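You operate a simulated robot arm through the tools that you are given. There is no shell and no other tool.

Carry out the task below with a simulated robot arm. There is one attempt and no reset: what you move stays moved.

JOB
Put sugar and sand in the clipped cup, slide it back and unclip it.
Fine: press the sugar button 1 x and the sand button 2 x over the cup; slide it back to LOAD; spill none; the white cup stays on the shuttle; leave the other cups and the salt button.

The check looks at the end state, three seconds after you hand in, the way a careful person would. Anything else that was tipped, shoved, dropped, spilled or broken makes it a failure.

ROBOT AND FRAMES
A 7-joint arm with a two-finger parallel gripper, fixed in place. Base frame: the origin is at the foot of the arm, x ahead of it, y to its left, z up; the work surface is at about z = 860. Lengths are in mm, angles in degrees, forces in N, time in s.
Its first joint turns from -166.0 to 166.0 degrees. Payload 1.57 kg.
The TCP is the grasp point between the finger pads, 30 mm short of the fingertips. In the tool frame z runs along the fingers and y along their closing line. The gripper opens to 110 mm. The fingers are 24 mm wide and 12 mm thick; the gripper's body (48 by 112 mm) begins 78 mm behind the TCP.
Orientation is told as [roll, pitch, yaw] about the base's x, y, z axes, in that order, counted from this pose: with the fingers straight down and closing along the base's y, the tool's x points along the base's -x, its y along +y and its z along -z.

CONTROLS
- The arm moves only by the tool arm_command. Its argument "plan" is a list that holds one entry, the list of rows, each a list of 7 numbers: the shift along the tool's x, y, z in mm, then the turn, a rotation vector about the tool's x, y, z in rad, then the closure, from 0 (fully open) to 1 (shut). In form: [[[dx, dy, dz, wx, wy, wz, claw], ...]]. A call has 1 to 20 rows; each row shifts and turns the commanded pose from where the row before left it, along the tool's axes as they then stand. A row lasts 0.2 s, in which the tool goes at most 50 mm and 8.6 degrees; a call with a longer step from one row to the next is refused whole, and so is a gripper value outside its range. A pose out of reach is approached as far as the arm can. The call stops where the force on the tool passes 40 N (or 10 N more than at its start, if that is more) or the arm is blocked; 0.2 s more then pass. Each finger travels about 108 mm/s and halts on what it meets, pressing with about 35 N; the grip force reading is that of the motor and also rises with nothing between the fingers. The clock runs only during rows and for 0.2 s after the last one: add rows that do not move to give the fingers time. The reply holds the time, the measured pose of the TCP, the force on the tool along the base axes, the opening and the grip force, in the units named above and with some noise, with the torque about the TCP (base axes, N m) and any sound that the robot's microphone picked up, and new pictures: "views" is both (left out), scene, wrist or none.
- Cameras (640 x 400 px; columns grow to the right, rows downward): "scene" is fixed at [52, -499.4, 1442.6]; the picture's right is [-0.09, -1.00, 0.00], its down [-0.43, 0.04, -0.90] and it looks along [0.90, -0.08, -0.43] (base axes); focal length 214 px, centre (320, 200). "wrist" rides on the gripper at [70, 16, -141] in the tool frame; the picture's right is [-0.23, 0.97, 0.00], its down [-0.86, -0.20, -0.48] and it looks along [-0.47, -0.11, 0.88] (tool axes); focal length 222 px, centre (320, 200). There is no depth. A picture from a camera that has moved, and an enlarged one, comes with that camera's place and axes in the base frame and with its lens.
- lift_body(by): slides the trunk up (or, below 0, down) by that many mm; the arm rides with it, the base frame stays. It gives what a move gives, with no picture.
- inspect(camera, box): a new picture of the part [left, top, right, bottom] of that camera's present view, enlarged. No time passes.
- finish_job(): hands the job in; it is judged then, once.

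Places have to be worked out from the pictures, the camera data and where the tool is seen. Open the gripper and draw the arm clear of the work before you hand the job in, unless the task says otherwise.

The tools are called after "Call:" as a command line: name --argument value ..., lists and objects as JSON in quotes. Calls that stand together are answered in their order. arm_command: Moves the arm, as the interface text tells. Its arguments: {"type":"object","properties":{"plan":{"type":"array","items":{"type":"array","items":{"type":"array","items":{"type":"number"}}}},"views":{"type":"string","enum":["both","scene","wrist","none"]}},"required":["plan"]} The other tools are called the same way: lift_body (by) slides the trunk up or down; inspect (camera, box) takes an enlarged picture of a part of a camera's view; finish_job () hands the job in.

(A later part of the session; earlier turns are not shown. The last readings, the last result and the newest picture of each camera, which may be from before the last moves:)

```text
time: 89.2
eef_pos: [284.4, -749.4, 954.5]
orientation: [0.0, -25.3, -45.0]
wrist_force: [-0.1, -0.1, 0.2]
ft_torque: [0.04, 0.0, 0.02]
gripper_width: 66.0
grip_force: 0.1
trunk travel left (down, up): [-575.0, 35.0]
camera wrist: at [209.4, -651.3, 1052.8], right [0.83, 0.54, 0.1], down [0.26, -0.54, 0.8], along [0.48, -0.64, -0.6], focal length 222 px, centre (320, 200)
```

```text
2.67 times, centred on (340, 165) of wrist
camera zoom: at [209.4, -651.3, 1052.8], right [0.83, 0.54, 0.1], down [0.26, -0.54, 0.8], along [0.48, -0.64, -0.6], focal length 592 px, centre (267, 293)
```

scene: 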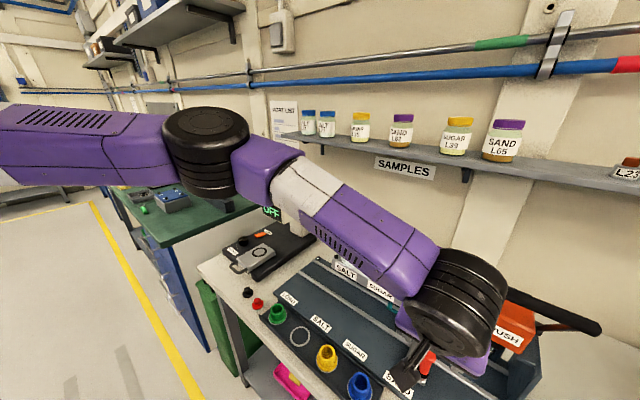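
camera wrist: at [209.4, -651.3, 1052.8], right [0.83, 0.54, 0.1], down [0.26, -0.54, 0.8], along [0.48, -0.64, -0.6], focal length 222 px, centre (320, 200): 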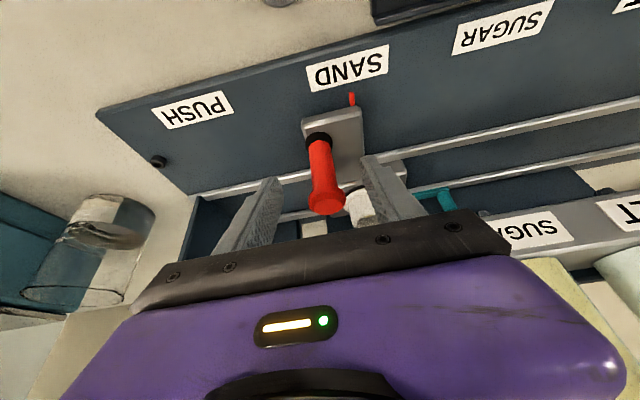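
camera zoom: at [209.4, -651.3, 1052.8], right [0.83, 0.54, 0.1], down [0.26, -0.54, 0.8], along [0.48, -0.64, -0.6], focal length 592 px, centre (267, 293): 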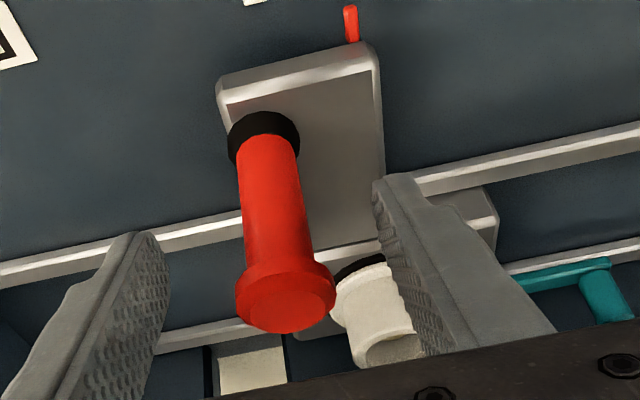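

The post is ~3 mm off-centre toward −u; correcting and then closing gently.

Call:
arm_command --plan '[[[-0.6, 3, 4.5, 0, 0, 0, 0.4], [0, 0, 0, 0, 0, 0, 0.4], [0, 0, 0, 0, 0, 0, 0.5], [0, 0, 0, 0, 0, 0, 0.6], [0, 0, 0, 0, 0, 0, 0.68], [0, 0, 0, 0, 0, 0, 0.74], [0, 0, 0, 0, 0, 0, 0.8], [0, 0, 0, 0, 0, 0, 0.86], [0, 0, 0, 0, 0, 0, 0.9]]]' --views "wrist"

```text
time: 91.2
eef_pos: [289.5, -747.7, 949.9]
orientation: [0.1, -25.2, -45.0]
wrist_force: [1.0, 1.0, 1.0]
ft_torque: [0.0, 0.01, -0.02]
gripper_width: 26.7
grip_force: 37.3
trunk travel left (down, up): [-575.0, 35.0]
camera wrist: at [213.4, -650.2, 1048.9], right [0.83, 0.54, 0.1], down [0.26, -0.54, 0.8], along [0.49, -0.64, -0.6], focal length 222 px, centre (320, 200)
```

wrist: 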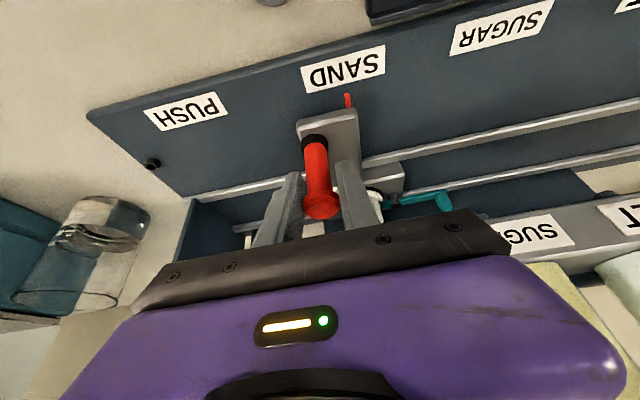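

Firm grip, no side load. Sliding back toward LOAD smoothly, first 128 mm with gentle ramps.

Call:
arm_command --plan '[[[0, 2, 0, 0, 0, 0, 0.9], [0, 4, 0, 0, 0, 0, 0.9], [0, 6, 0, 0, 0, 0, 0.9], [0, 8, 0, 0, 0, 0, 0.9], [0, 8, 0, 0, 0, 0, 0.9], [0, 8, 0, 0, 0, 0, 0.9], [0, 8, 0, 0, 0, 0, 0.9], [0, 8, 0, 0, 0, 0, 0.9], [0, 8, 0, 0, 0, 0, 0.9], [0, 8, 0, 0, 0, 0, 0.9], [0, 8, 0, 0, 0, 0, 0.9], [0, 8, 0, 0, 0, 0, 0.9], [0, 8, 0, 0, 0, 0, 0.9], [0, 8, 0, 0, 0, 0, 0.9], [0, 8, 0, 0, 0, 0, 0.9], [0, 8, 0, 0, 0, 0, 0.9], [0, 6, 0, 0, 0, 0, 0.9], [0, 4, 0, 0, 0, 0, 0.9], [0, 2, 0, 0, 0, 0, 0.9], [0, 0, 0, 0, 0, 0, 0.9]]]' --views "both"

```text
time: 95.3
eef_pos: [379.7, -658.0, 949.8]
orientation: [0.0, -25.3, -45.0]
wrist_force: [4.8, -5.8, 15.3]
ft_torque: [-0.12, -0.19, -0.01]
gripper_width: 26.9
grip_force: 37.3
trunk travel left (down, up): [-575.0, 35.0]
camera wrist: at [304.4, -558.8, 1048.3], right [0.83, 0.54, 0.1], down [0.26, -0.54, 0.8], along [0.49, -0.64, -0.59], focal length 222 px, centre (320, 200)
```

scene: 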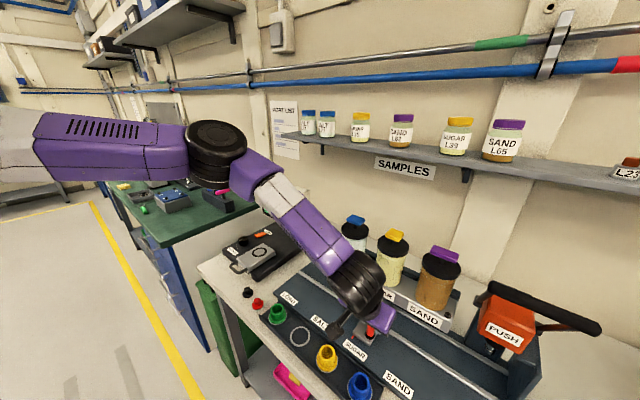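
wrist: 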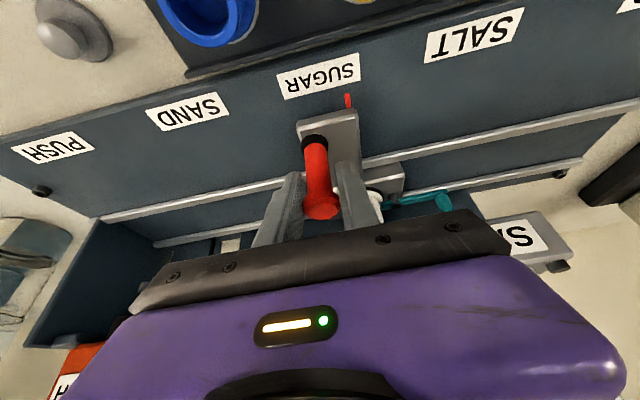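

Low forces; small correction and another 128 mm.

Call:
arm_command --plan '[[[-0.8, 2, -0.2, 0, 0, 0, 0.9], [0, 4, 0, 0, 0, 0, 0.9], [0, 6, 0, 0, 0, 0, 0.9], [0, 8, 0, 0, 0, 0, 0.9], [0, 8, 0, 0, 0, 0, 0.9], [0, 8, 0, 0, 0, 0, 0.9], [0, 8, 0, 0, 0, 0, 0.9], [0, 8, 0, 0, 0, 0, 0.9], [0, 8, 0, 0, 0, 0, 0.9], [0, 8, 0, 0, 0, 0, 0.9], [0, 8, 0, 0, 0, 0, 0.9], [0, 8, 0, 0, 0, 0, 0.9], [0, 8, 0, 0, 0, 0, 0.9], [0, 8, 0, 0, 0, 0, 0.9], [0, 8, 0, 0, 0, 0, 0.9], [0, 8, 0, 0, 0, 0, 0.9], [0, 6, 0, 0, 0, 0, 0.9], [0, 4, 0, 0, 0, 0, 0.9], [0, 2, 0, 0, 0, 0, 0.9], [0, 0, 0, 0, 0, 0, 0.9]]]' --views "both"

```text
time: 99.5
eef_pos: [471.5, -567.6, 949.9]
orientation: [-0.1, -25.2, -45.1]
wrist_force: [-5.1, 4.4, 24.5]
ft_torque: [-0.06, -0.09, -0.02]
gripper_width: 26.8
grip_force: 37.7
trunk travel left (down, up): [-575.0, 35.0]
camera wrist: at [395.1, -468.2, 1047.6], right [0.83, 0.54, 0.1], down [0.26, -0.54, 0.8], along [0.49, -0.64, -0.59], focal length 222 px, centre (320, 200)
```

scene: 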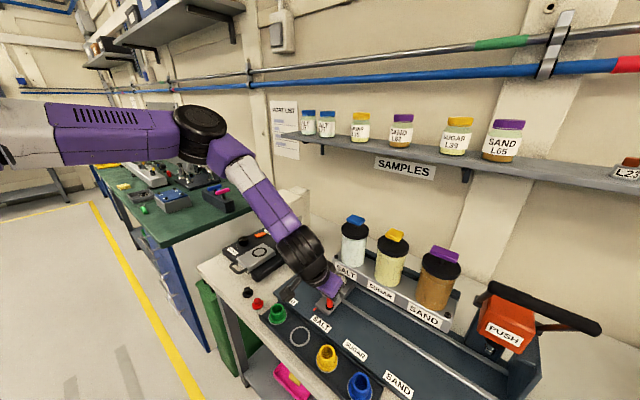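
wrist: 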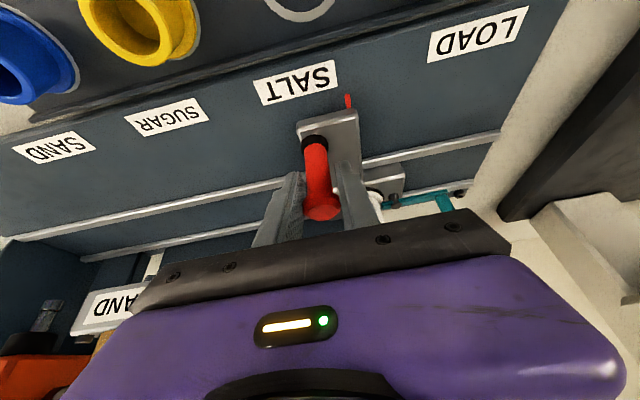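

Continuing with a small z/w relief and 88 mm more, then checking the tick against LOAD.

Call:
arm_command --plan '[[[0.3, 2, -0.6, 0, 0, 0, 0.9], [0, 4, 0, 0, 0, 0, 0.9], [0, 6, 0, 0, 0, 0, 0.9], [0, 8, 0, 0, 0, 0, 0.9], [0, 8, 0, 0, 0, 0, 0.9], [0, 8, 0, 0, 0, 0, 0.9], [0, 8, 0, 0, 0, 0, 0.9], [0, 8, 0, 0, 0, 0, 0.9], [0, 8, 0, 0, 0, 0, 0.9], [0, 8, 0, 0, 0, 0, 0.9], [0, 8, 0, 0, 0, 0, 0.9], [0, 6, 0, 0, 0, 0, 0.9], [0, 4, 0, 0, 0, 0, 0.9], [0, 2, 0, 0, 0, 0, 0.9], [0, 0, 0, 0, 0, 0, 0.9]]]' --views "both"

Call:
inspect --camera "wrist" --box '[290, 40, 410, 120]'

```text
time: 102.8
eef_pos: [533.9, -503.1, 950.6]
orientation: [0.0, -25.3, -45.0]
wrist_force: [14.8, -10.4, -19.2]
ft_torque: [0.08, 0.16, 0.01]
gripper_width: 26.6
grip_force: 37.8
trunk travel left (down, up): [-575.0, 35.0]
camera wrist: at [457.6, -405.4, 1048.2], right [0.83, 0.54, 0.1], down [0.26, -0.54, 0.8], along [0.49, -0.64, -0.6], focal length 222 px, centre (320, 200)
```

scene: 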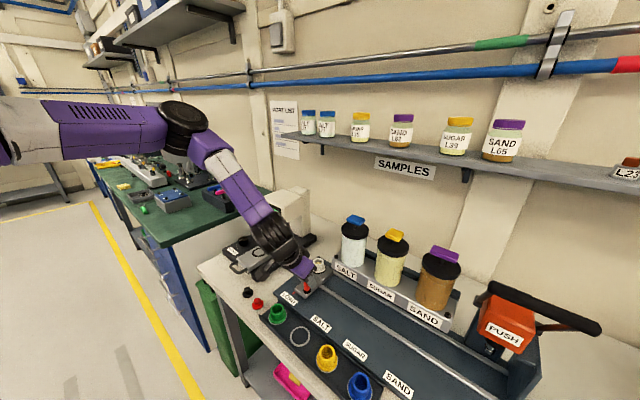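
wrist: 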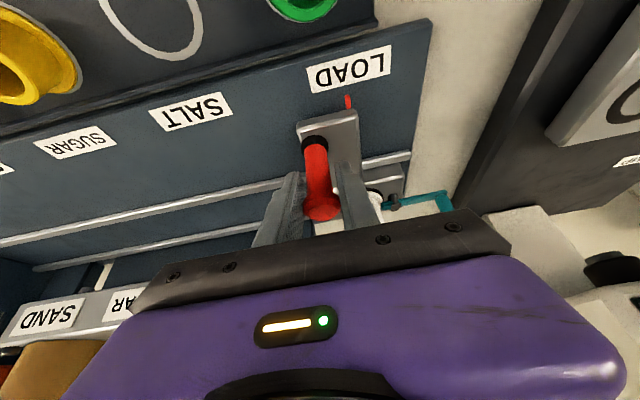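

```text
5.00 times, centred on (350, 80) of wrist
camera zoom: at [457.6, -405.4, 1048.2], right [0.83, 0.54, 0.1], down [0.26, -0.54, 0.8], along [0.49, -0.64, -0.6], focal length 1111 px, centre (170, 800)
```

zoom: 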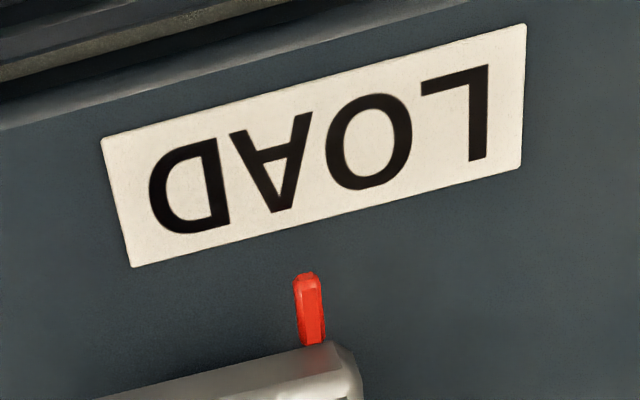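

3.9 mm short of LOAD; finishing the slide in small steps with a small force relief.

Call:
arm_command --plan '[[[-0.9, 1.3, 0.8, 0, 0, 0, 0.9], [0, 1.3, 0, 0, 0, 0, 0.9], [0, 1.3, 0, 0, 0, 0, 0.9], [0, 0, 0, 0, 0, 0, 0.9]]]' --views "wrist"

Call:
inspect --camera "wrist" --box '[290, 40, 410, 120]'

```text
time: 103.8
eef_pos: [534.6, -501.6, 948.9]
orientation: [-0.1, -25.0, -45.1]
wrist_force: [-3.9, 5.9, -8.7]
ft_torque: [0.08, 0.19, -0.18]
gripper_width: 26.8
grip_force: 38.2
trunk travel left (down, up): [-575.0, 35.0]
camera wrist: at [460.0, -403.2, 1048.5], right [0.84, 0.54, 0.1], down [0.26, -0.55, 0.8], along [0.48, -0.64, -0.6], focal length 222 px, centre (320, 200)
```

wrist: 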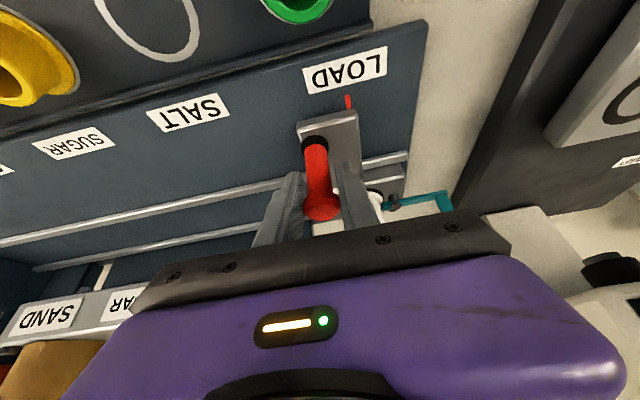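

```text
5.00 times, centred on (350, 80) of wrist
camera zoom: at [460.0, -403.2, 1048.5], right [0.84, 0.54, 0.1], down [0.26, -0.55, 0.8], along [0.48, -0.64, -0.6], focal length 1111 px, centre (170, 800)
```

zoom: 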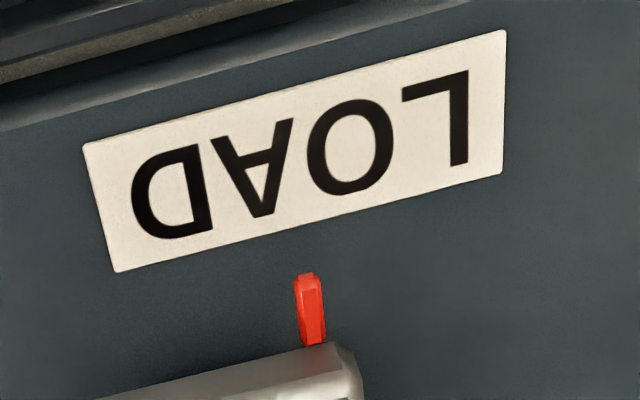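

~1.3 mm left; moving that and checking for an end stop.

Call:
arm_command --plan '[[[0, 0.8, 0, 0, 0, 0, 0.9], [0, 0.8, 0, 0, 0, 0, 0.9], [0, 0, 0, 0, 0, 0, 0.9]]]' --views "wrist"

Call:
inspect --camera "wrist" --box '[290, 40, 410, 120]'

```text
time: 104.5
eef_pos: [536.6, -500.4, 949.0]
orientation: [-0.1, -25.2, -45.0]
wrist_force: [-11.1, 11.4, 0.6]
ft_torque: [0.47, 0.53, 0.01]
gripper_width: 26.7
grip_force: 37.8
trunk travel left (down, up): [-575.0, 35.0]
camera wrist: at [460.7, -402.2, 1048.3], right [0.84, 0.54, 0.1], down [0.26, -0.54, 0.8], along [0.48, -0.64, -0.6], focal length 222 px, centre (320, 200)
```

wrist: 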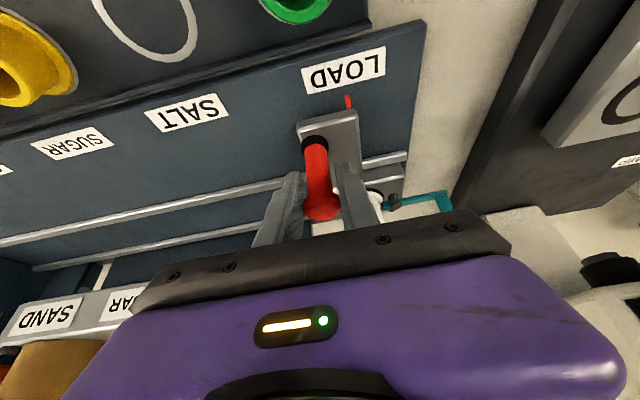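

```text
5.00 times, centred on (350, 80) of wrist
camera zoom: at [460.7, -402.2, 1048.3], right [0.84, 0.54, 0.1], down [0.26, -0.54, 0.8], along [0.48, -0.64, -0.6], focal length 1111 px, centre (170, 800)
```

zoom: 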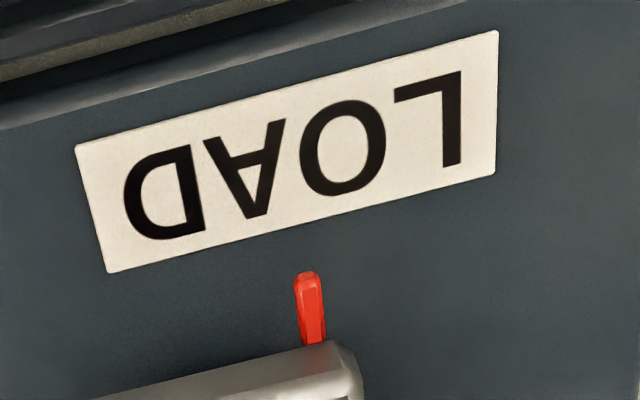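

Tick is exactly centred on LOAD and TCP matches the original grip position. Releasing the post gently and backing off along the tool axis.

Call:
arm_command --plan '[[[0, 0, 0, 0, 0, 0, 0.75], [0, 0, 0, 0, 0, 0, 0.65], [0, 0, 0, 0, 0, 0, 0.5], [0, 0, 0, 0, 0, 0, 0.4], [0, 0, 0, 0, 0, 0, 0.4], [0, 0, -20, 0, 0, 0, 0.4], [0, 0, -40, 0, 0, 0, 0.4], [0, 0, -40, 0, 0, 0, 0.4], [0, 0, 0, 0, 0, 0, 0.4]]]' --views "both"

Call:
inspect --camera "wrist" --box '[280, 60, 460, 220]'

Call:
inspect --camera "scene" --box '[280, 240, 350, 300]'

```text
time: 106.5
eef_pos: [509.0, -473.5, 1043.1]
orientation: [0.0, -25.2, -45.0]
wrist_force: [-0.2, -0.3, 0.0]
ft_torque: [-0.02, 0.03, 0.0]
gripper_width: 66.0
grip_force: 0.1
trunk travel left (down, up): [-575.0, 35.0]
camera wrist: at [431.3, -374.4, 1141.8], right [0.83, 0.54, 0.1], down [0.26, -0.54, 0.8], along [0.49, -0.64, -0.6], focal length 222 px, centre (320, 200)
```

scene: 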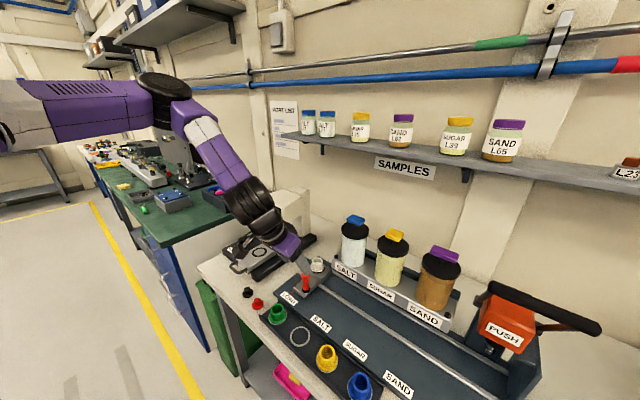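
wrist: 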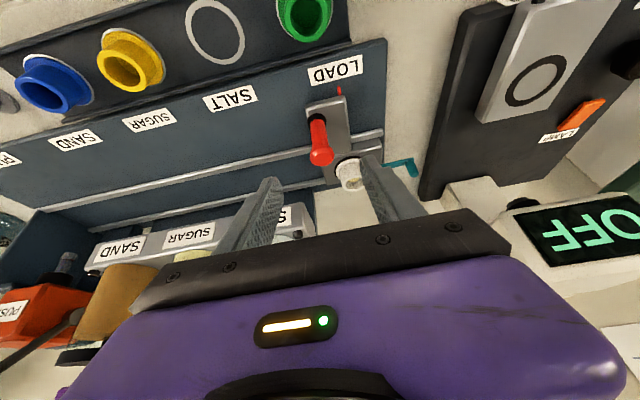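

```text
2.50 times, centred on (370, 140) of wrist
camera zoom: at [431.3, -374.4, 1141.8], right [0.83, 0.54, 0.1], down [0.26, -0.54, 0.8], along [0.49, -0.64, -0.6], focal length 555 px, centre (195, 350)
```

zoom: 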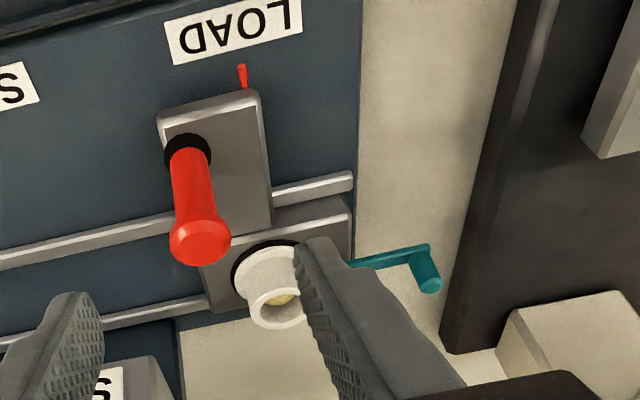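

```text
6.67 times, centred on (315, 270) of scene
camera zoom: at [52.0, -499.4, 1442.6], right [-0.09, -1.0, 0.0], down [-0.43, 0.04, -0.9], along [0.9, -0.08, -0.43], focal length 1430 px, centre (353, -267)
```

zoom: 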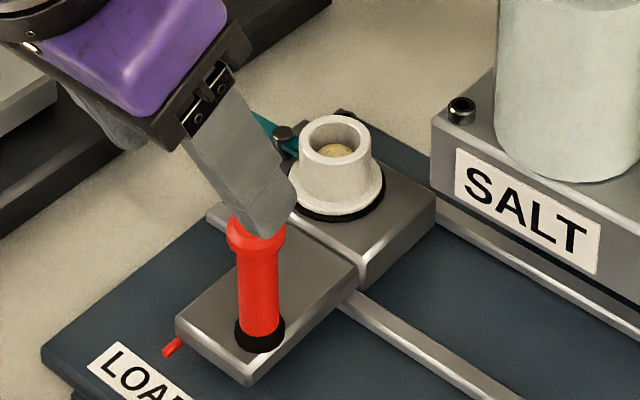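

The finger hides the clip from view. I'll rise, remove the tilt and close the fingers to get a clear look at the teal lever.

Call:
arm_command --plan '[[[-13, 0, -27, 0, 0, 0, 0.6], [-13, 0, -27, 0, 0, 0, 0.8], [0, 0, 0, 0, 0.11, 0, 1], [0, 0, 0, 0, 0.11, 0, 1], [0, 0, 0, 0, 0.11, 0, 1], [0, 0, 0, 0, 0.11, 0, 1], [-15, -10, 0, 0, 0, 0, 1], [-15, -10, 0, 0, 0, 0, 1], [0, 0, 0, 0, 0, 0, 1]]]' --views "both"

Call:
inspect --camera "wrist" --box '[300, 90, 440, 220]'

Call:
inspect --camera "scene" --box '[285, 240, 345, 285]'

```text
time: 108.5
eef_pos: [511.0, -508.9, 1101.7]
orientation: [-0.1, 0.0, -45.1]
wrist_force: [0.1, 0.2, -0.1]
ft_torque: [0.03, 0.0, 0.01]
gripper_width: 0.2
grip_force: 21.7
trunk travel left (down, up): [-575.0, 35.0]
camera wrist: at [473.9, -448.2, 1242.8], right [0.85, 0.53, 0.0], down [0.46, -0.75, 0.48], along [0.25, -0.41, -0.88], focal length 222 px, centre (320, 200)
```

scene: 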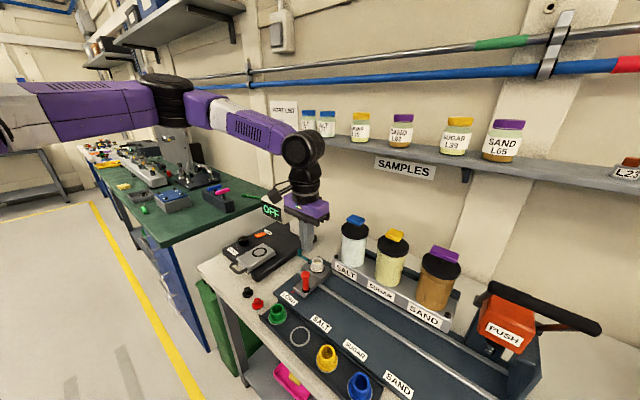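
wrist: 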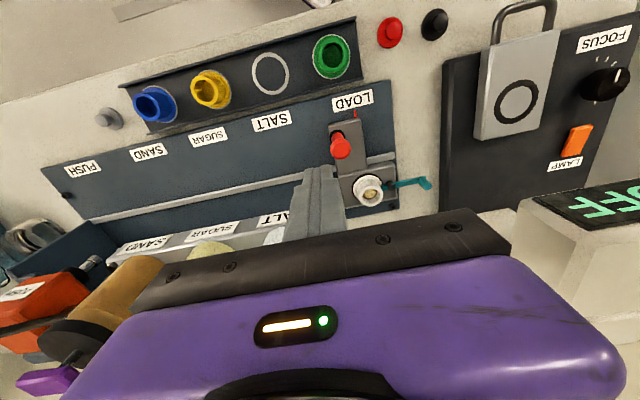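

```text
3.08 times, centred on (370, 155) of wrist
camera zoom: at [473.9, -448.2, 1242.8], right [0.85, 0.53, 0.0], down [0.46, -0.75, 0.48], along [0.25, -0.41, -0.88], focal length 684 px, centre (166, 338)
```

zoom: 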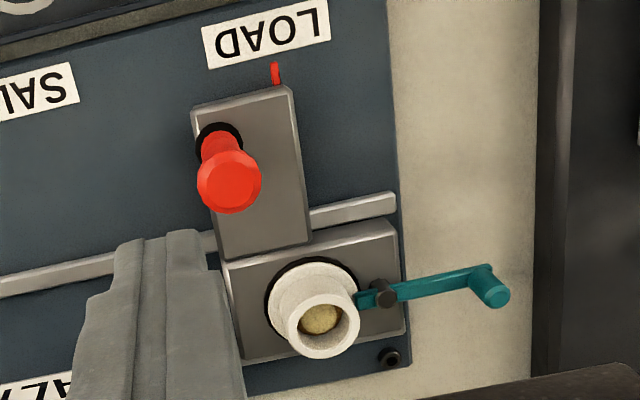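

```text
8.89 times, centred on (315, 262) of scene
camera zoom: at [52.0, -499.4, 1442.6], right [-0.09, -1.0, 0.0], down [-0.43, 0.04, -0.9], along [0.9, -0.08, -0.43], focal length 1906 px, centre (364, -356)
```

zoom: 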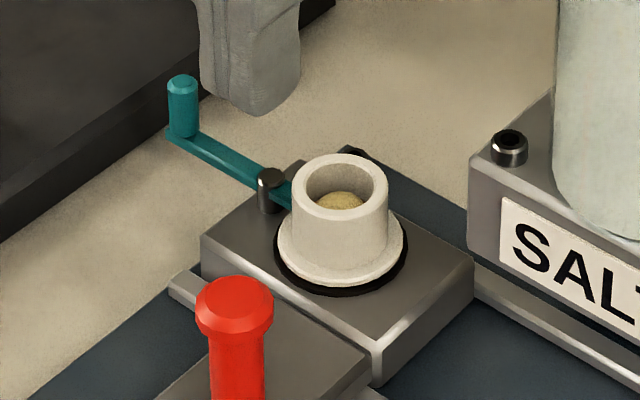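

Call:
inspect --camera "scene" --box '[296, 248, 328, 274]'

Call:
inspect --camera "wrist" --box '[345, 160, 440, 220]'

```text
15.38 times, centred on (312, 261) of scene
camera zoom: at [52.0, -499.4, 1442.6], right [-0.09, -1.0, 0.0], down [-0.43, 0.04, -0.9], along [0.9, -0.08, -0.43], focal length 3300 px, centre (443, -738)
```

zoom: 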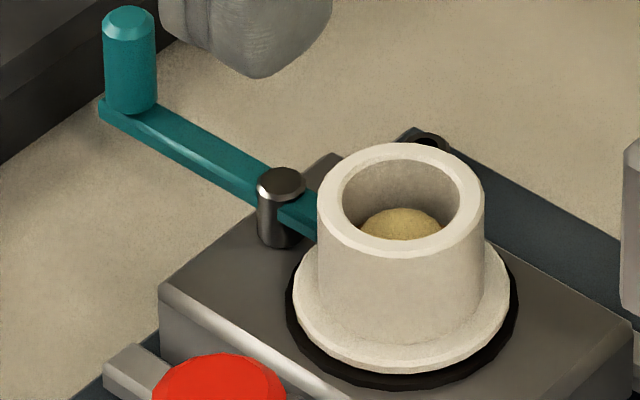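

```text
6.67 times, centred on (392, 190) of wrist
camera zoom: at [473.9, -448.2, 1242.8], right [0.85, 0.53, 0.0], down [0.46, -0.75, 0.48], along [0.25, -0.41, -0.88], focal length 1481 px, centre (-163, 267)
```

zoom: 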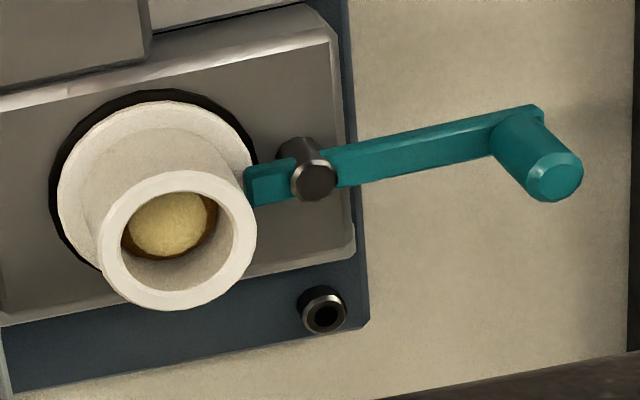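

The lever pivots at ≈(642,−514), its upright handle stands at ≈(667,−481), z 935–963; no stop block is visible. I'll move above the handle with the fingers part-open to look closely from above.

Call:
arm_command --plan '[[[-22.6, 32.5, 0, 0, 0, 0, 0.9], [-22.6, 32.5, 0, 0, 0, 0, 0.7], [-22.6, 32.5, 0, 0, 0, 0, 0.55], [-22.6, 32.5, 0, 0, 0, 0, 0.55], [0, 0, 25, 0, 0, 0, 0.55], [0, 0, 25, 0, 0, 0, 0.55], [0, 0, 0, 0, 0, 0, 0.55]]]' --views "both"

Call:
inspect --camera "wrist" --box '[220, 90, 400, 220]'

Call:
inspect --camera "scene" --box '[275, 225, 345, 285]'

```text
time: 110.2
eef_pos: [670.0, -479.4, 1046.2]
orientation: [-0.1, 0.0, -45.1]
wrist_force: [0.0, -0.1, -0.2]
ft_torque: [0.03, -0.01, 0.0]
gripper_width: 49.4
grip_force: 0.0
trunk travel left (down, up): [-575.0, 35.0]
camera wrist: at [632.7, -419.2, 1189.0], right [0.85, 0.53, 0.0], down [0.46, -0.75, 0.48], along [0.25, -0.41, -0.88], focal length 222 px, centre (320, 200)
```

scene: 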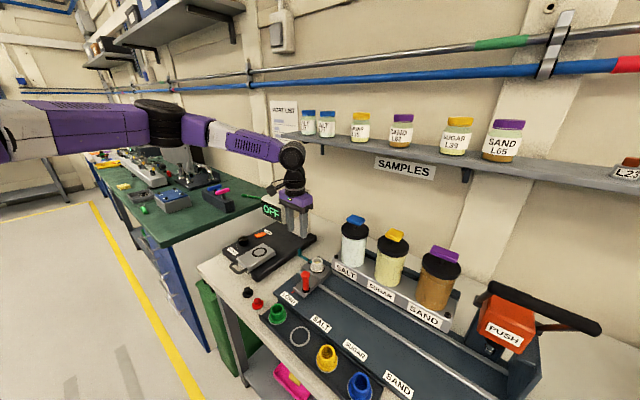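
wrist: 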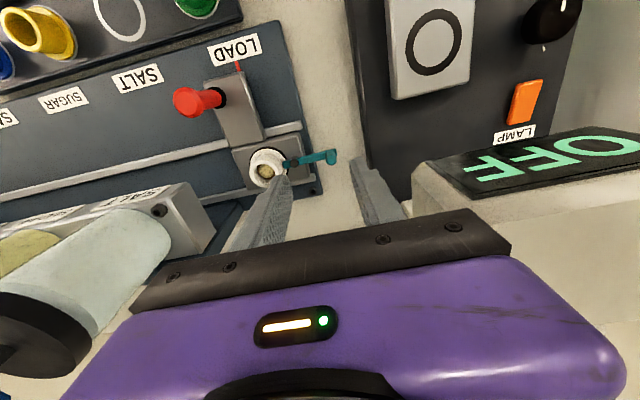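

```text
3.08 times, centred on (310, 155) of wrist
camera zoom: at [632.7, -419.2, 1189.0], right [0.85, 0.53, 0.0], down [0.46, -0.75, 0.48], along [0.25, -0.41, -0.88], focal length 684 px, centre (351, 338)
```

zoom: 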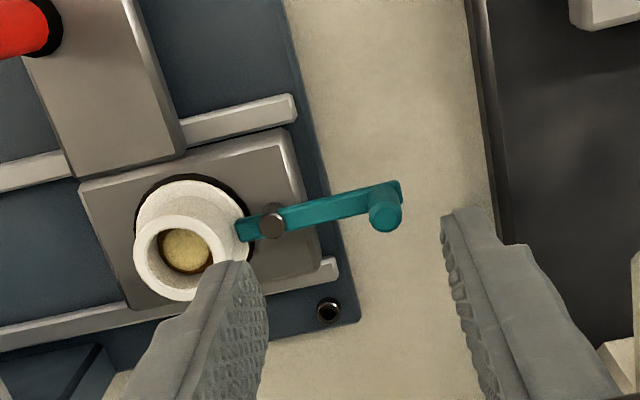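

```text
6.67 times, centred on (310, 255) of scene
camera zoom: at [52.0, -499.4, 1442.6], right [-0.09, -1.0, 0.0], down [-0.43, 0.04, -0.9], along [0.9, -0.08, -0.43], focal length 1430 px, centre (387, -167)
```

zoom: 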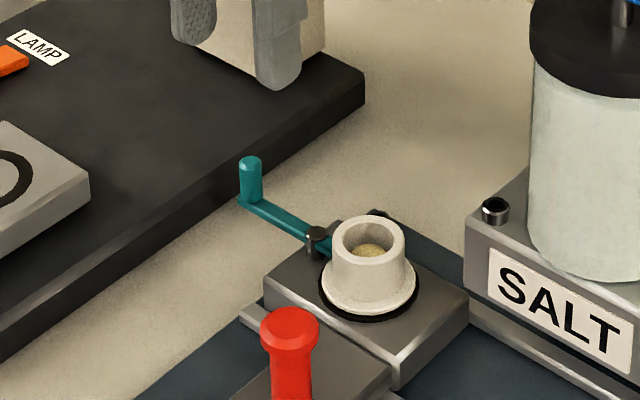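

Re-triangulating with this overhead view: cup ≈(627,−541), pivot ≈(653,−516), handle post ≈(685,−483) with top z≈945 and lever arm z≈920. I'll centre over the handle and descend partway to verify.

Call:
arm_command --plan '[[[-6.5, 4, 10, 0, 0, 0, 0.6], [-6.5, 4, 15, 0, 0, 0, 0.6], [0, 0, 20, 0, 0, 0, 0.6], [0, 0, 10, 0, 0, 0, 0.6], [0, 0, 0, 0, 0, 0, 0.6]]]' --views "both"

Call:
inspect --camera "wrist" --box '[220, 90, 400, 220]'

Call:
inspect --camera "scene" --box '[275, 225, 345, 285]'

```text
time: 111.3
eef_pos: [685.5, -481.4, 992.2]
orientation: [0.1, 0.0, -44.9]
wrist_force: [0.4, 0.0, -0.1]
ft_torque: [-0.02, -0.02, 0.02]
gripper_width: 44.0
grip_force: 0.1
trunk travel left (down, up): [-575.0, 35.0]
camera wrist: at [647.9, -420.8, 1135.5], right [0.85, 0.53, 0.0], down [0.46, -0.75, 0.48], along [0.25, -0.41, -0.88], focal length 222 px, centre (320, 200)
```

scene: 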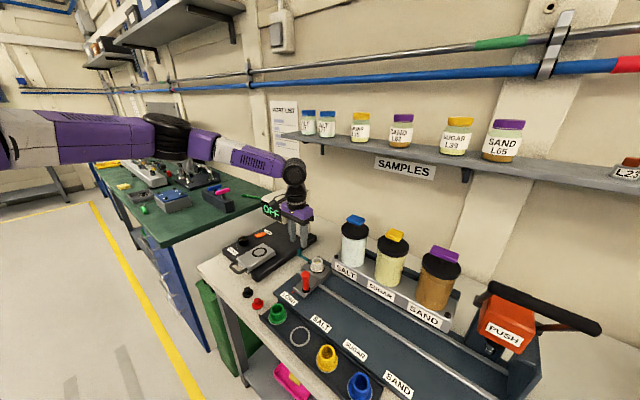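
wrist: 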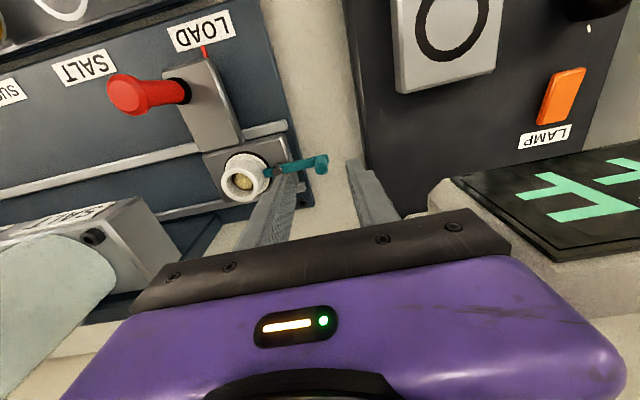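

```text
3.08 times, centred on (310, 155) of wrist
camera zoom: at [647.9, -420.8, 1135.5], right [0.85, 0.53, 0.0], down [0.46, -0.75, 0.48], along [0.25, -0.41, -0.88], focal length 684 px, centre (351, 338)
```

zoom: 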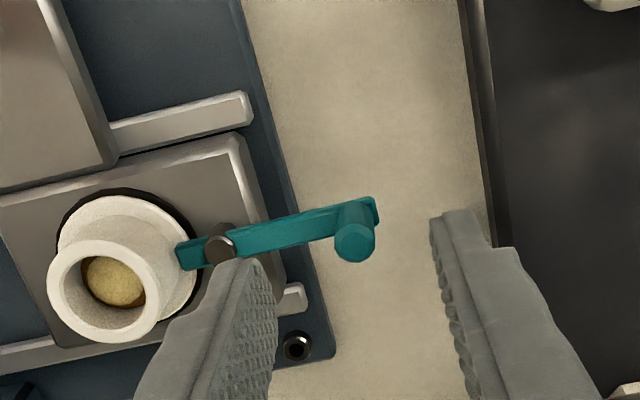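

```text
6.67 times, centred on (310, 255) of scene
camera zoom: at [52.0, -499.4, 1442.6], right [-0.09, -1.0, 0.0], down [-0.43, 0.04, -0.9], along [0.9, -0.08, -0.43], focal length 1430 px, centre (387, -167)
```

zoom: 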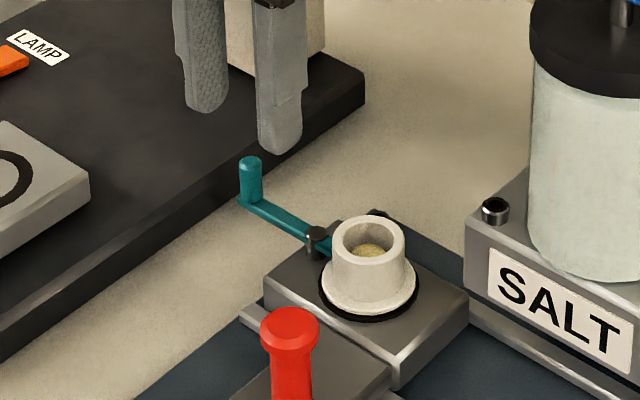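

Accounting for view bias (same as when I gripped the red post), the handle is centred between the fingers. Descending 34 mm so fingertips sit just above the lever arm, around the handle post.

Call:
arm_command --plan '[[[0, 1, 12, 0, 0, 0, 0.6], [0, 0, 12, 0, 0, 0, 0.6], [0, 0, 6, 0, 0, 0, 0.6], [0, 0, 3, 0, 0, 0, 0.6], [0, 0, 0, 0, 0, 0, 0.6]]]' --views "wrist"

Call:
inspect --camera "wrist" --box '[220, 110, 400, 240]'

Call:
inspect --camera "scene" --box '[275, 235, 345, 295]'

```text
time: 112.5
eef_pos: [687.0, -481.4, 961.5]
orientation: [0.0, 0.0, -45.1]
wrist_force: [0.0, -0.2, 0.0]
ft_torque: [-0.02, 0.0, 0.0]
gripper_width: 44.1
grip_force: 0.1
trunk travel left (down, up): [-575.0, 35.0]
camera wrist: at [649.1, -421.1, 1103.1], right [0.85, 0.53, 0.0], down [0.46, -0.75, 0.48], along [0.25, -0.41, -0.88], focal length 222 px, centre (320, 200)
```

wrist: 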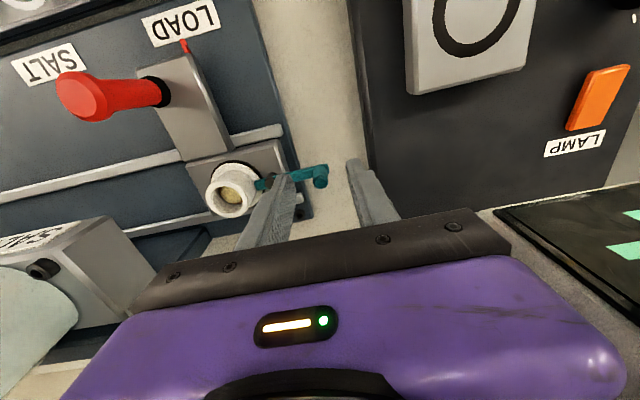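

```text
3.08 times, centred on (310, 175) of wrist
camera zoom: at [649.1, -421.1, 1103.1], right [0.85, 0.53, 0.0], down [0.46, -0.75, 0.48], along [0.25, -0.41, -0.88], focal length 684 px, centre (351, 277)
```

zoom: 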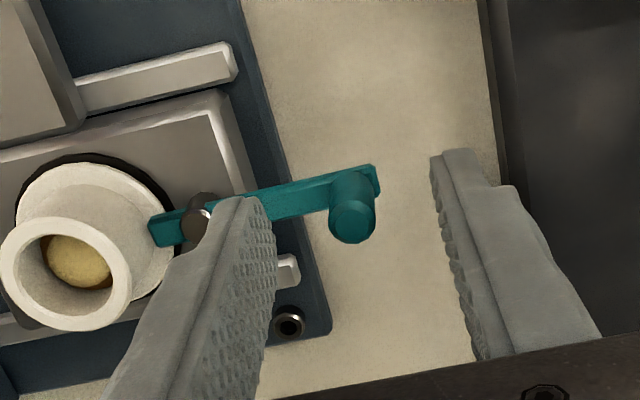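

```text
6.67 times, centred on (310, 265) of scene
camera zoom: at [52.0, -499.4, 1442.6], right [-0.09, -1.0, 0.0], down [-0.43, 0.04, -0.9], along [0.9, -0.08, -0.43], focal length 1430 px, centre (387, -233)
```

zoom: 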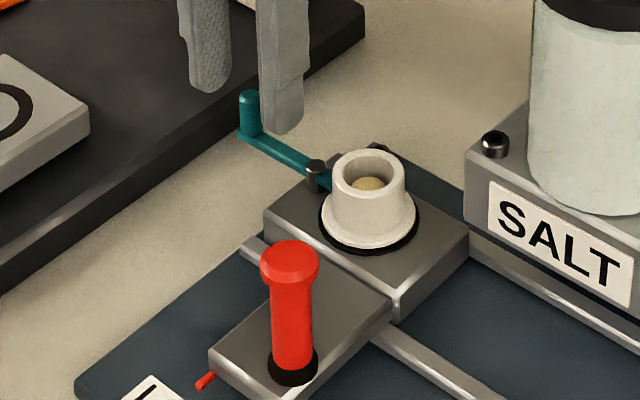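

Tips overlap the handle by ~10 mm and it's centred. Lowering 5 mm more and closing gently on the handle.

Call:
arm_command --plan '[[[0, 0, 5, 0, 0, 0, 0.6], [0, 0, 0, 0, 0, 0, 0.66], [0, 0, 0, 0, 0, 0, 0.72], [0, 0, 0, 0, 0, 0, 0.78], [0, 0, 0, 0, 0, 0, 0.83], [0, 0, 0, 0, 0, 0, 0.87], [0, 0, 0, 0, 0, 0, 0.91], [0, 0, 0, 0, 0, 0, 0.95], [0, 0, 0, 0, 0, 0, 0.95]]]' --views "wrist"

Call:
inspect --camera "wrist" --box '[220, 110, 400, 240]'

Call:
inspect --camera "scene" --box '[275, 235, 345, 295]'

```text
time: 114.5
eef_pos: [685.6, -481.9, 955.1]
orientation: [0.0, 0.0, -45.0]
wrist_force: [-0.6, -0.8, -0.9]
ft_torque: [-0.02, -0.02, 0.01]
gripper_width: 12.7
grip_force: 29.4
trunk travel left (down, up): [-575.0, 35.0]
camera wrist: at [648.7, -421.0, 1097.5], right [0.85, 0.53, 0.0], down [0.46, -0.75, 0.48], along [0.25, -0.41, -0.88], focal length 222 px, centre (320, 200)
```

wrist: 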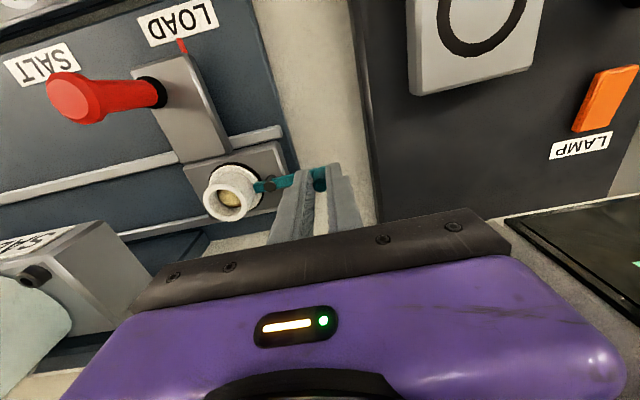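

```text
3.08 times, centred on (310, 175) of wrist
camera zoom: at [648.7, -421.0, 1097.5], right [0.85, 0.53, 0.0], down [0.46, -0.75, 0.48], along [0.25, -0.41, -0.88], focal length 684 px, centre (351, 277)
```

zoom: 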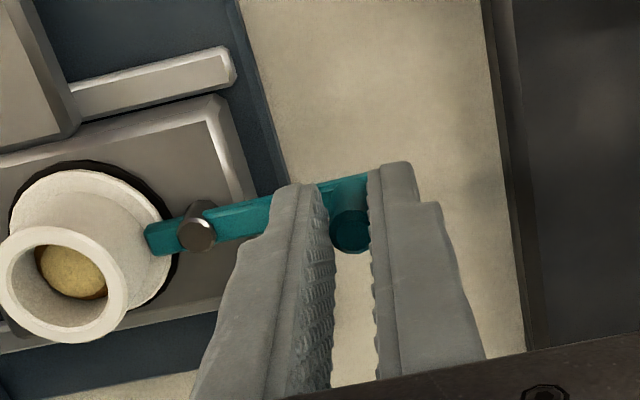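

```text
6.67 times, centred on (310, 265) of scene
camera zoom: at [52.0, -499.4, 1442.6], right [-0.09, -1.0, 0.0], down [-0.43, 0.04, -0.9], along [0.9, -0.08, -0.43], focal length 1430 px, centre (387, -233)
```

zoom: 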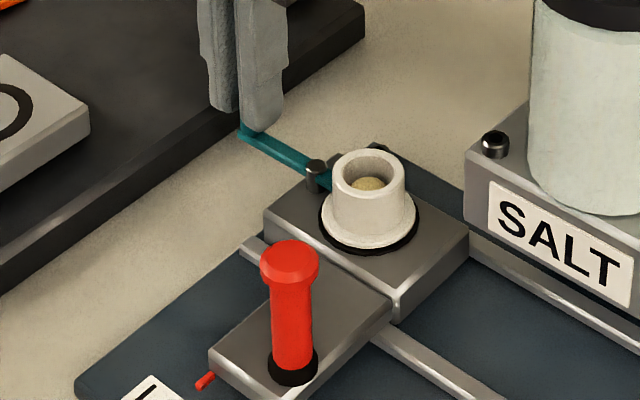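

The handle is gripped (12.7 mm). Now a gentle probe: 4 mm toward the robot (−w) to see whether the lever swings that way.

Call:
arm_command --plan '[[[2, 0, 0, 0, 0, 0, 0.95], [2, 0, 0, 0, 0, 0, 0.95], [0, 0, 0, 0, 0, 0, 0.95]]]' --views "wrist"

Call:
inspect --camera "wrist" --box '[220, 110, 400, 240]'

```text
time: 115.3
eef_pos: [683.6, -478.8, 955.5]
orientation: [0.0, 0.0, -45.2]
wrist_force: [-0.5, -4.2, -0.8]
ft_torque: [-0.15, -0.06, 0.09]
gripper_width: 12.3
grip_force: 29.7
trunk travel left (down, up): [-575.0, 35.0]
camera wrist: at [646.0, -418.4, 1097.5], right [0.85, 0.53, 0.0], down [0.46, -0.75, 0.48], along [0.25, -0.41, -0.88], focal length 222 px, centre (320, 200)
```

wrist: 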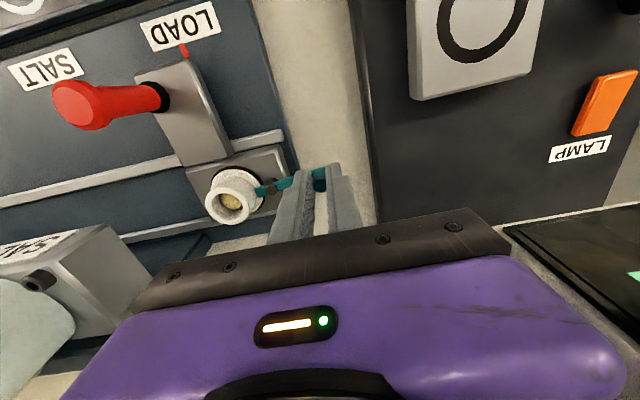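

```text
3.08 times, centred on (310, 175) of wrist
camera zoom: at [646.0, -418.4, 1097.5], right [0.85, 0.53, 0.0], down [0.46, -0.75, 0.48], along [0.25, -0.41, -0.88], focal length 684 px, centre (351, 277)
```

zoom: 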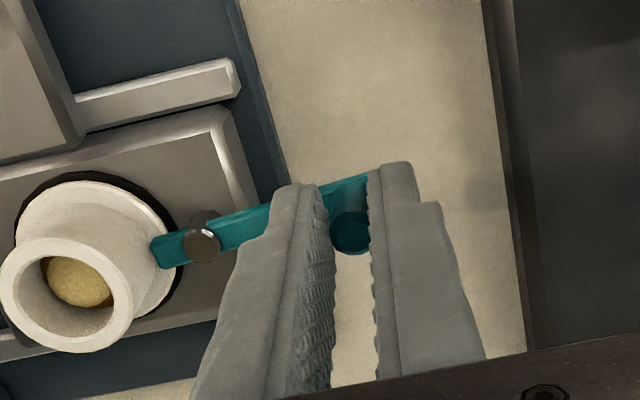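

The lever swings that way freely (~3 N). Continuing along the arc around the pivot (radius ≈46.5 mm) to ~24° and checking forces.

Call:
arm_command --plan '[[[5.7, -0.85, 0, 0, 0, 0, 0.95], [4.7, -1.26, 0, 0, 0, 0, 0.95], [4.54, -1.74, 0, 0, 0, 0, 0.95], [0, 0, 0, 0, 0, 0, 0.95]]]' --views "wrist"

Call:
inspect --camera "wrist" --box '[220, 110, 400, 240]'

Call:
inspect --camera "scene" --box '[275, 235, 345, 305]'

```text
time: 116.3
eef_pos: [670.2, -470.2, 954.7]
orientation: [0.1, 0.1, -44.9]
wrist_force: [0.6, -3.7, -0.7]
ft_torque: [-0.36, -0.2, 0.09]
gripper_width: 12.2
grip_force: 29.3
trunk travel left (down, up): [-575.0, 35.0]
camera wrist: at [632.3, -409.8, 1097.6], right [0.85, 0.53, 0.0], down [0.46, -0.75, 0.48], along [0.25, -0.41, -0.88], focal length 222 px, centre (320, 200)
```

wrist: 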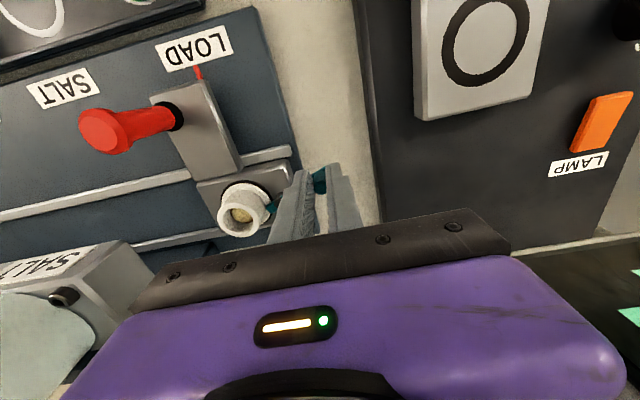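

```text
3.08 times, centred on (310, 175) of wrist
camera zoom: at [632.3, -409.8, 1097.6], right [0.85, 0.53, 0.0], down [0.46, -0.75, 0.48], along [0.25, -0.41, -0.88], focal length 684 px, centre (351, 277)
```

zoom: 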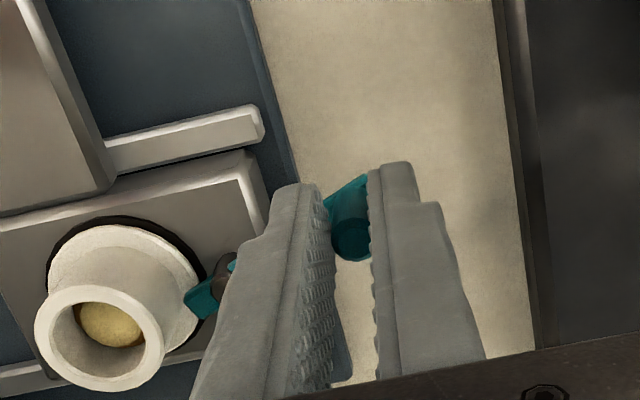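

```text
5.71 times, centred on (310, 270) of scene
camera zoom: at [52.0, -499.4, 1442.6], right [-0.09, -1.0, 0.0], down [-0.43, 0.04, -0.9], along [0.9, -0.08, -0.43], focal length 1226 px, centre (377, -200)
```

zoom: 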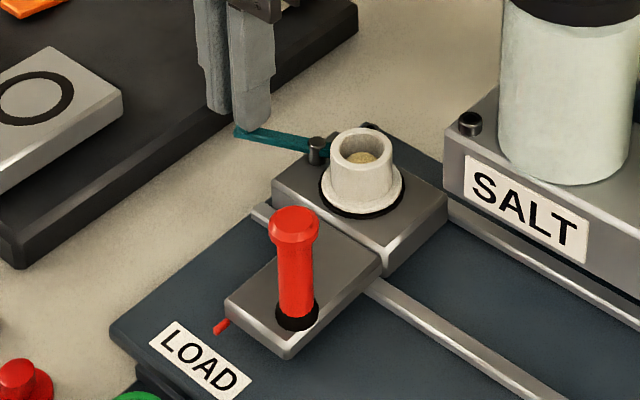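

Lever rotates smoothly with ~3 N. Continuing the arc to ~48°.

Call:
arm_command --plan '[[[4.34, -2.21, 0, 0, 0, 0, 0.95], [4.08, -2.65, 0, 0, 0, 0, 0.95], [3.78, -3.06, 0, 0, 0, 0, 0.95], [3.45, -3.45, 0, 0, 0, 0, 0.95], [0, 0, 0, 0, 0, 0, 0.95]]]' --views "wrist"

Call:
inspect --camera "scene" --box '[275, 235, 345, 305]'

```text
time: 117.5
eef_pos: [651.3, -466.7, 956.2]
orientation: [0.1, 0.1, -45.0]
wrist_force: [1.3, 4.0, -11.4]
ft_torque: [0.05, -0.11, 0.13]
gripper_width: 12.4
grip_force: 29.5
trunk travel left (down, up): [-575.0, 35.0]
camera wrist: at [613.8, -406.5, 1097.8], right [0.85, 0.53, 0.0], down [0.46, -0.75, 0.48], along [0.25, -0.41, -0.88], focal length 222 px, centre (320, 200)
```

wrist: 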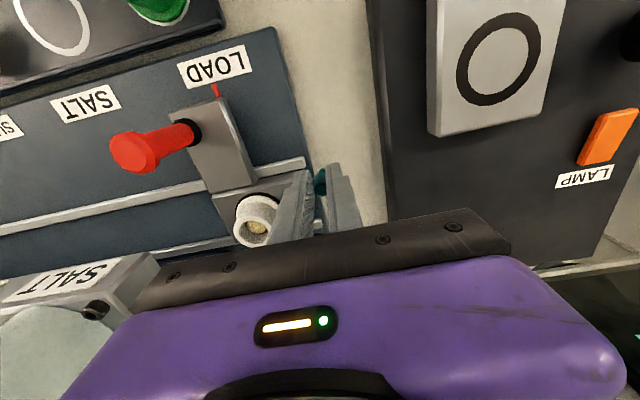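

```text
5.71 times, centred on (310, 270) of scene
camera zoom: at [52.0, -499.4, 1442.6], right [-0.09, -1.0, 0.0], down [-0.43, 0.04, -0.9], along [0.9, -0.08, -0.43], focal length 1226 px, centre (377, -200)
```

zoom: 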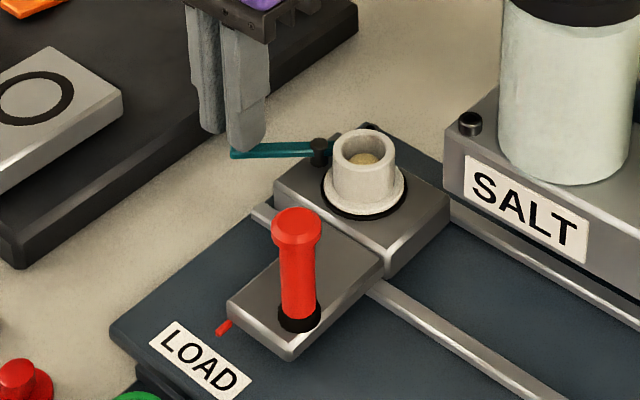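

Swinging well (~47°), with the shuttle having shifted perhaps 1 mm. Continuing to ~66° with a small radius correction.

Call:
arm_command --plan '[[[3.4, -3.45, 0.3, 0, 0, 0, 0.95], [2.65, -4.08, 0, 0, 0, 0, 0.95], [2.21, -4.34, 0, 0, 0, 0, 0.95], [0, 0, 0, 0, 0, 0, 0.95]]]' --views "wrist"

Call:
inspect --camera "scene" --box '[275, 235, 345, 305]'

Call:
inspect --camera "wrist" --box '[200, 60, 380, 250]'

```text
time: 118.5
eef_pos: [635.7, -470.7, 956.0]
orientation: [-0.2, 0.0, -45.1]
wrist_force: [1.5, 0.2, -2.9]
ft_torque: [0.03, -0.05, 0.09]
gripper_width: 12.6
grip_force: 29.4
trunk travel left (down, up): [-575.0, 35.0]
camera wrist: at [598.8, -409.8, 1097.9], right [0.85, 0.53, 0.0], down [0.46, -0.75, 0.48], along [0.25, -0.41, -0.88], focal length 222 px, centre (320, 200)
```

wrist: 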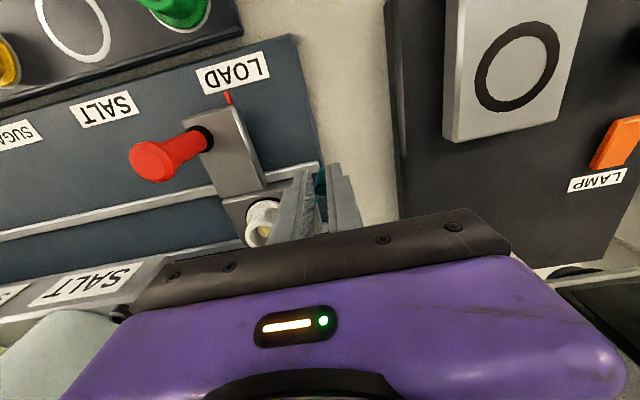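

```text
5.71 times, centred on (310, 270) of scene
camera zoom: at [52.0, -499.4, 1442.6], right [-0.09, -1.0, 0.0], down [-0.43, 0.04, -0.9], along [0.9, -0.08, -0.43], focal length 1226 px, centre (377, -200)
```

zoom: 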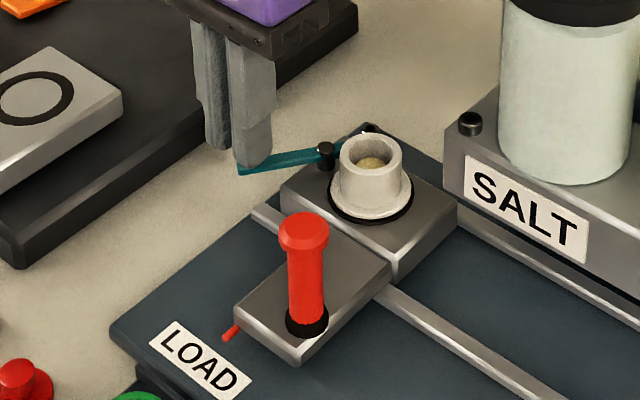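

```text
2.11 times, centred on (290, 155) of wrist
camera zoom: at [598.8, -409.8, 1097.9], right [0.85, 0.53, 0.0], down [0.46, -0.75, 0.48], along [0.25, -0.41, -0.88], focal length 468 px, centre (383, 295)
```

zoom: 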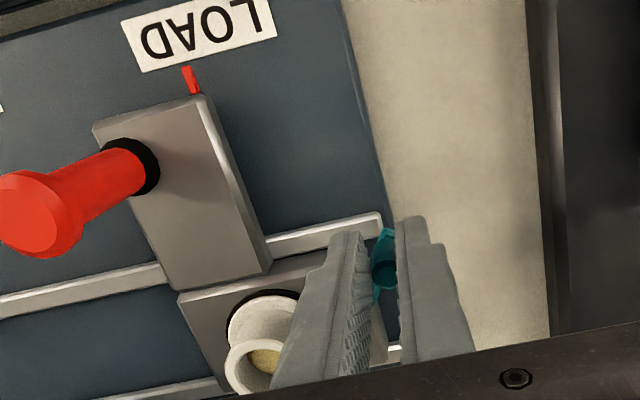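

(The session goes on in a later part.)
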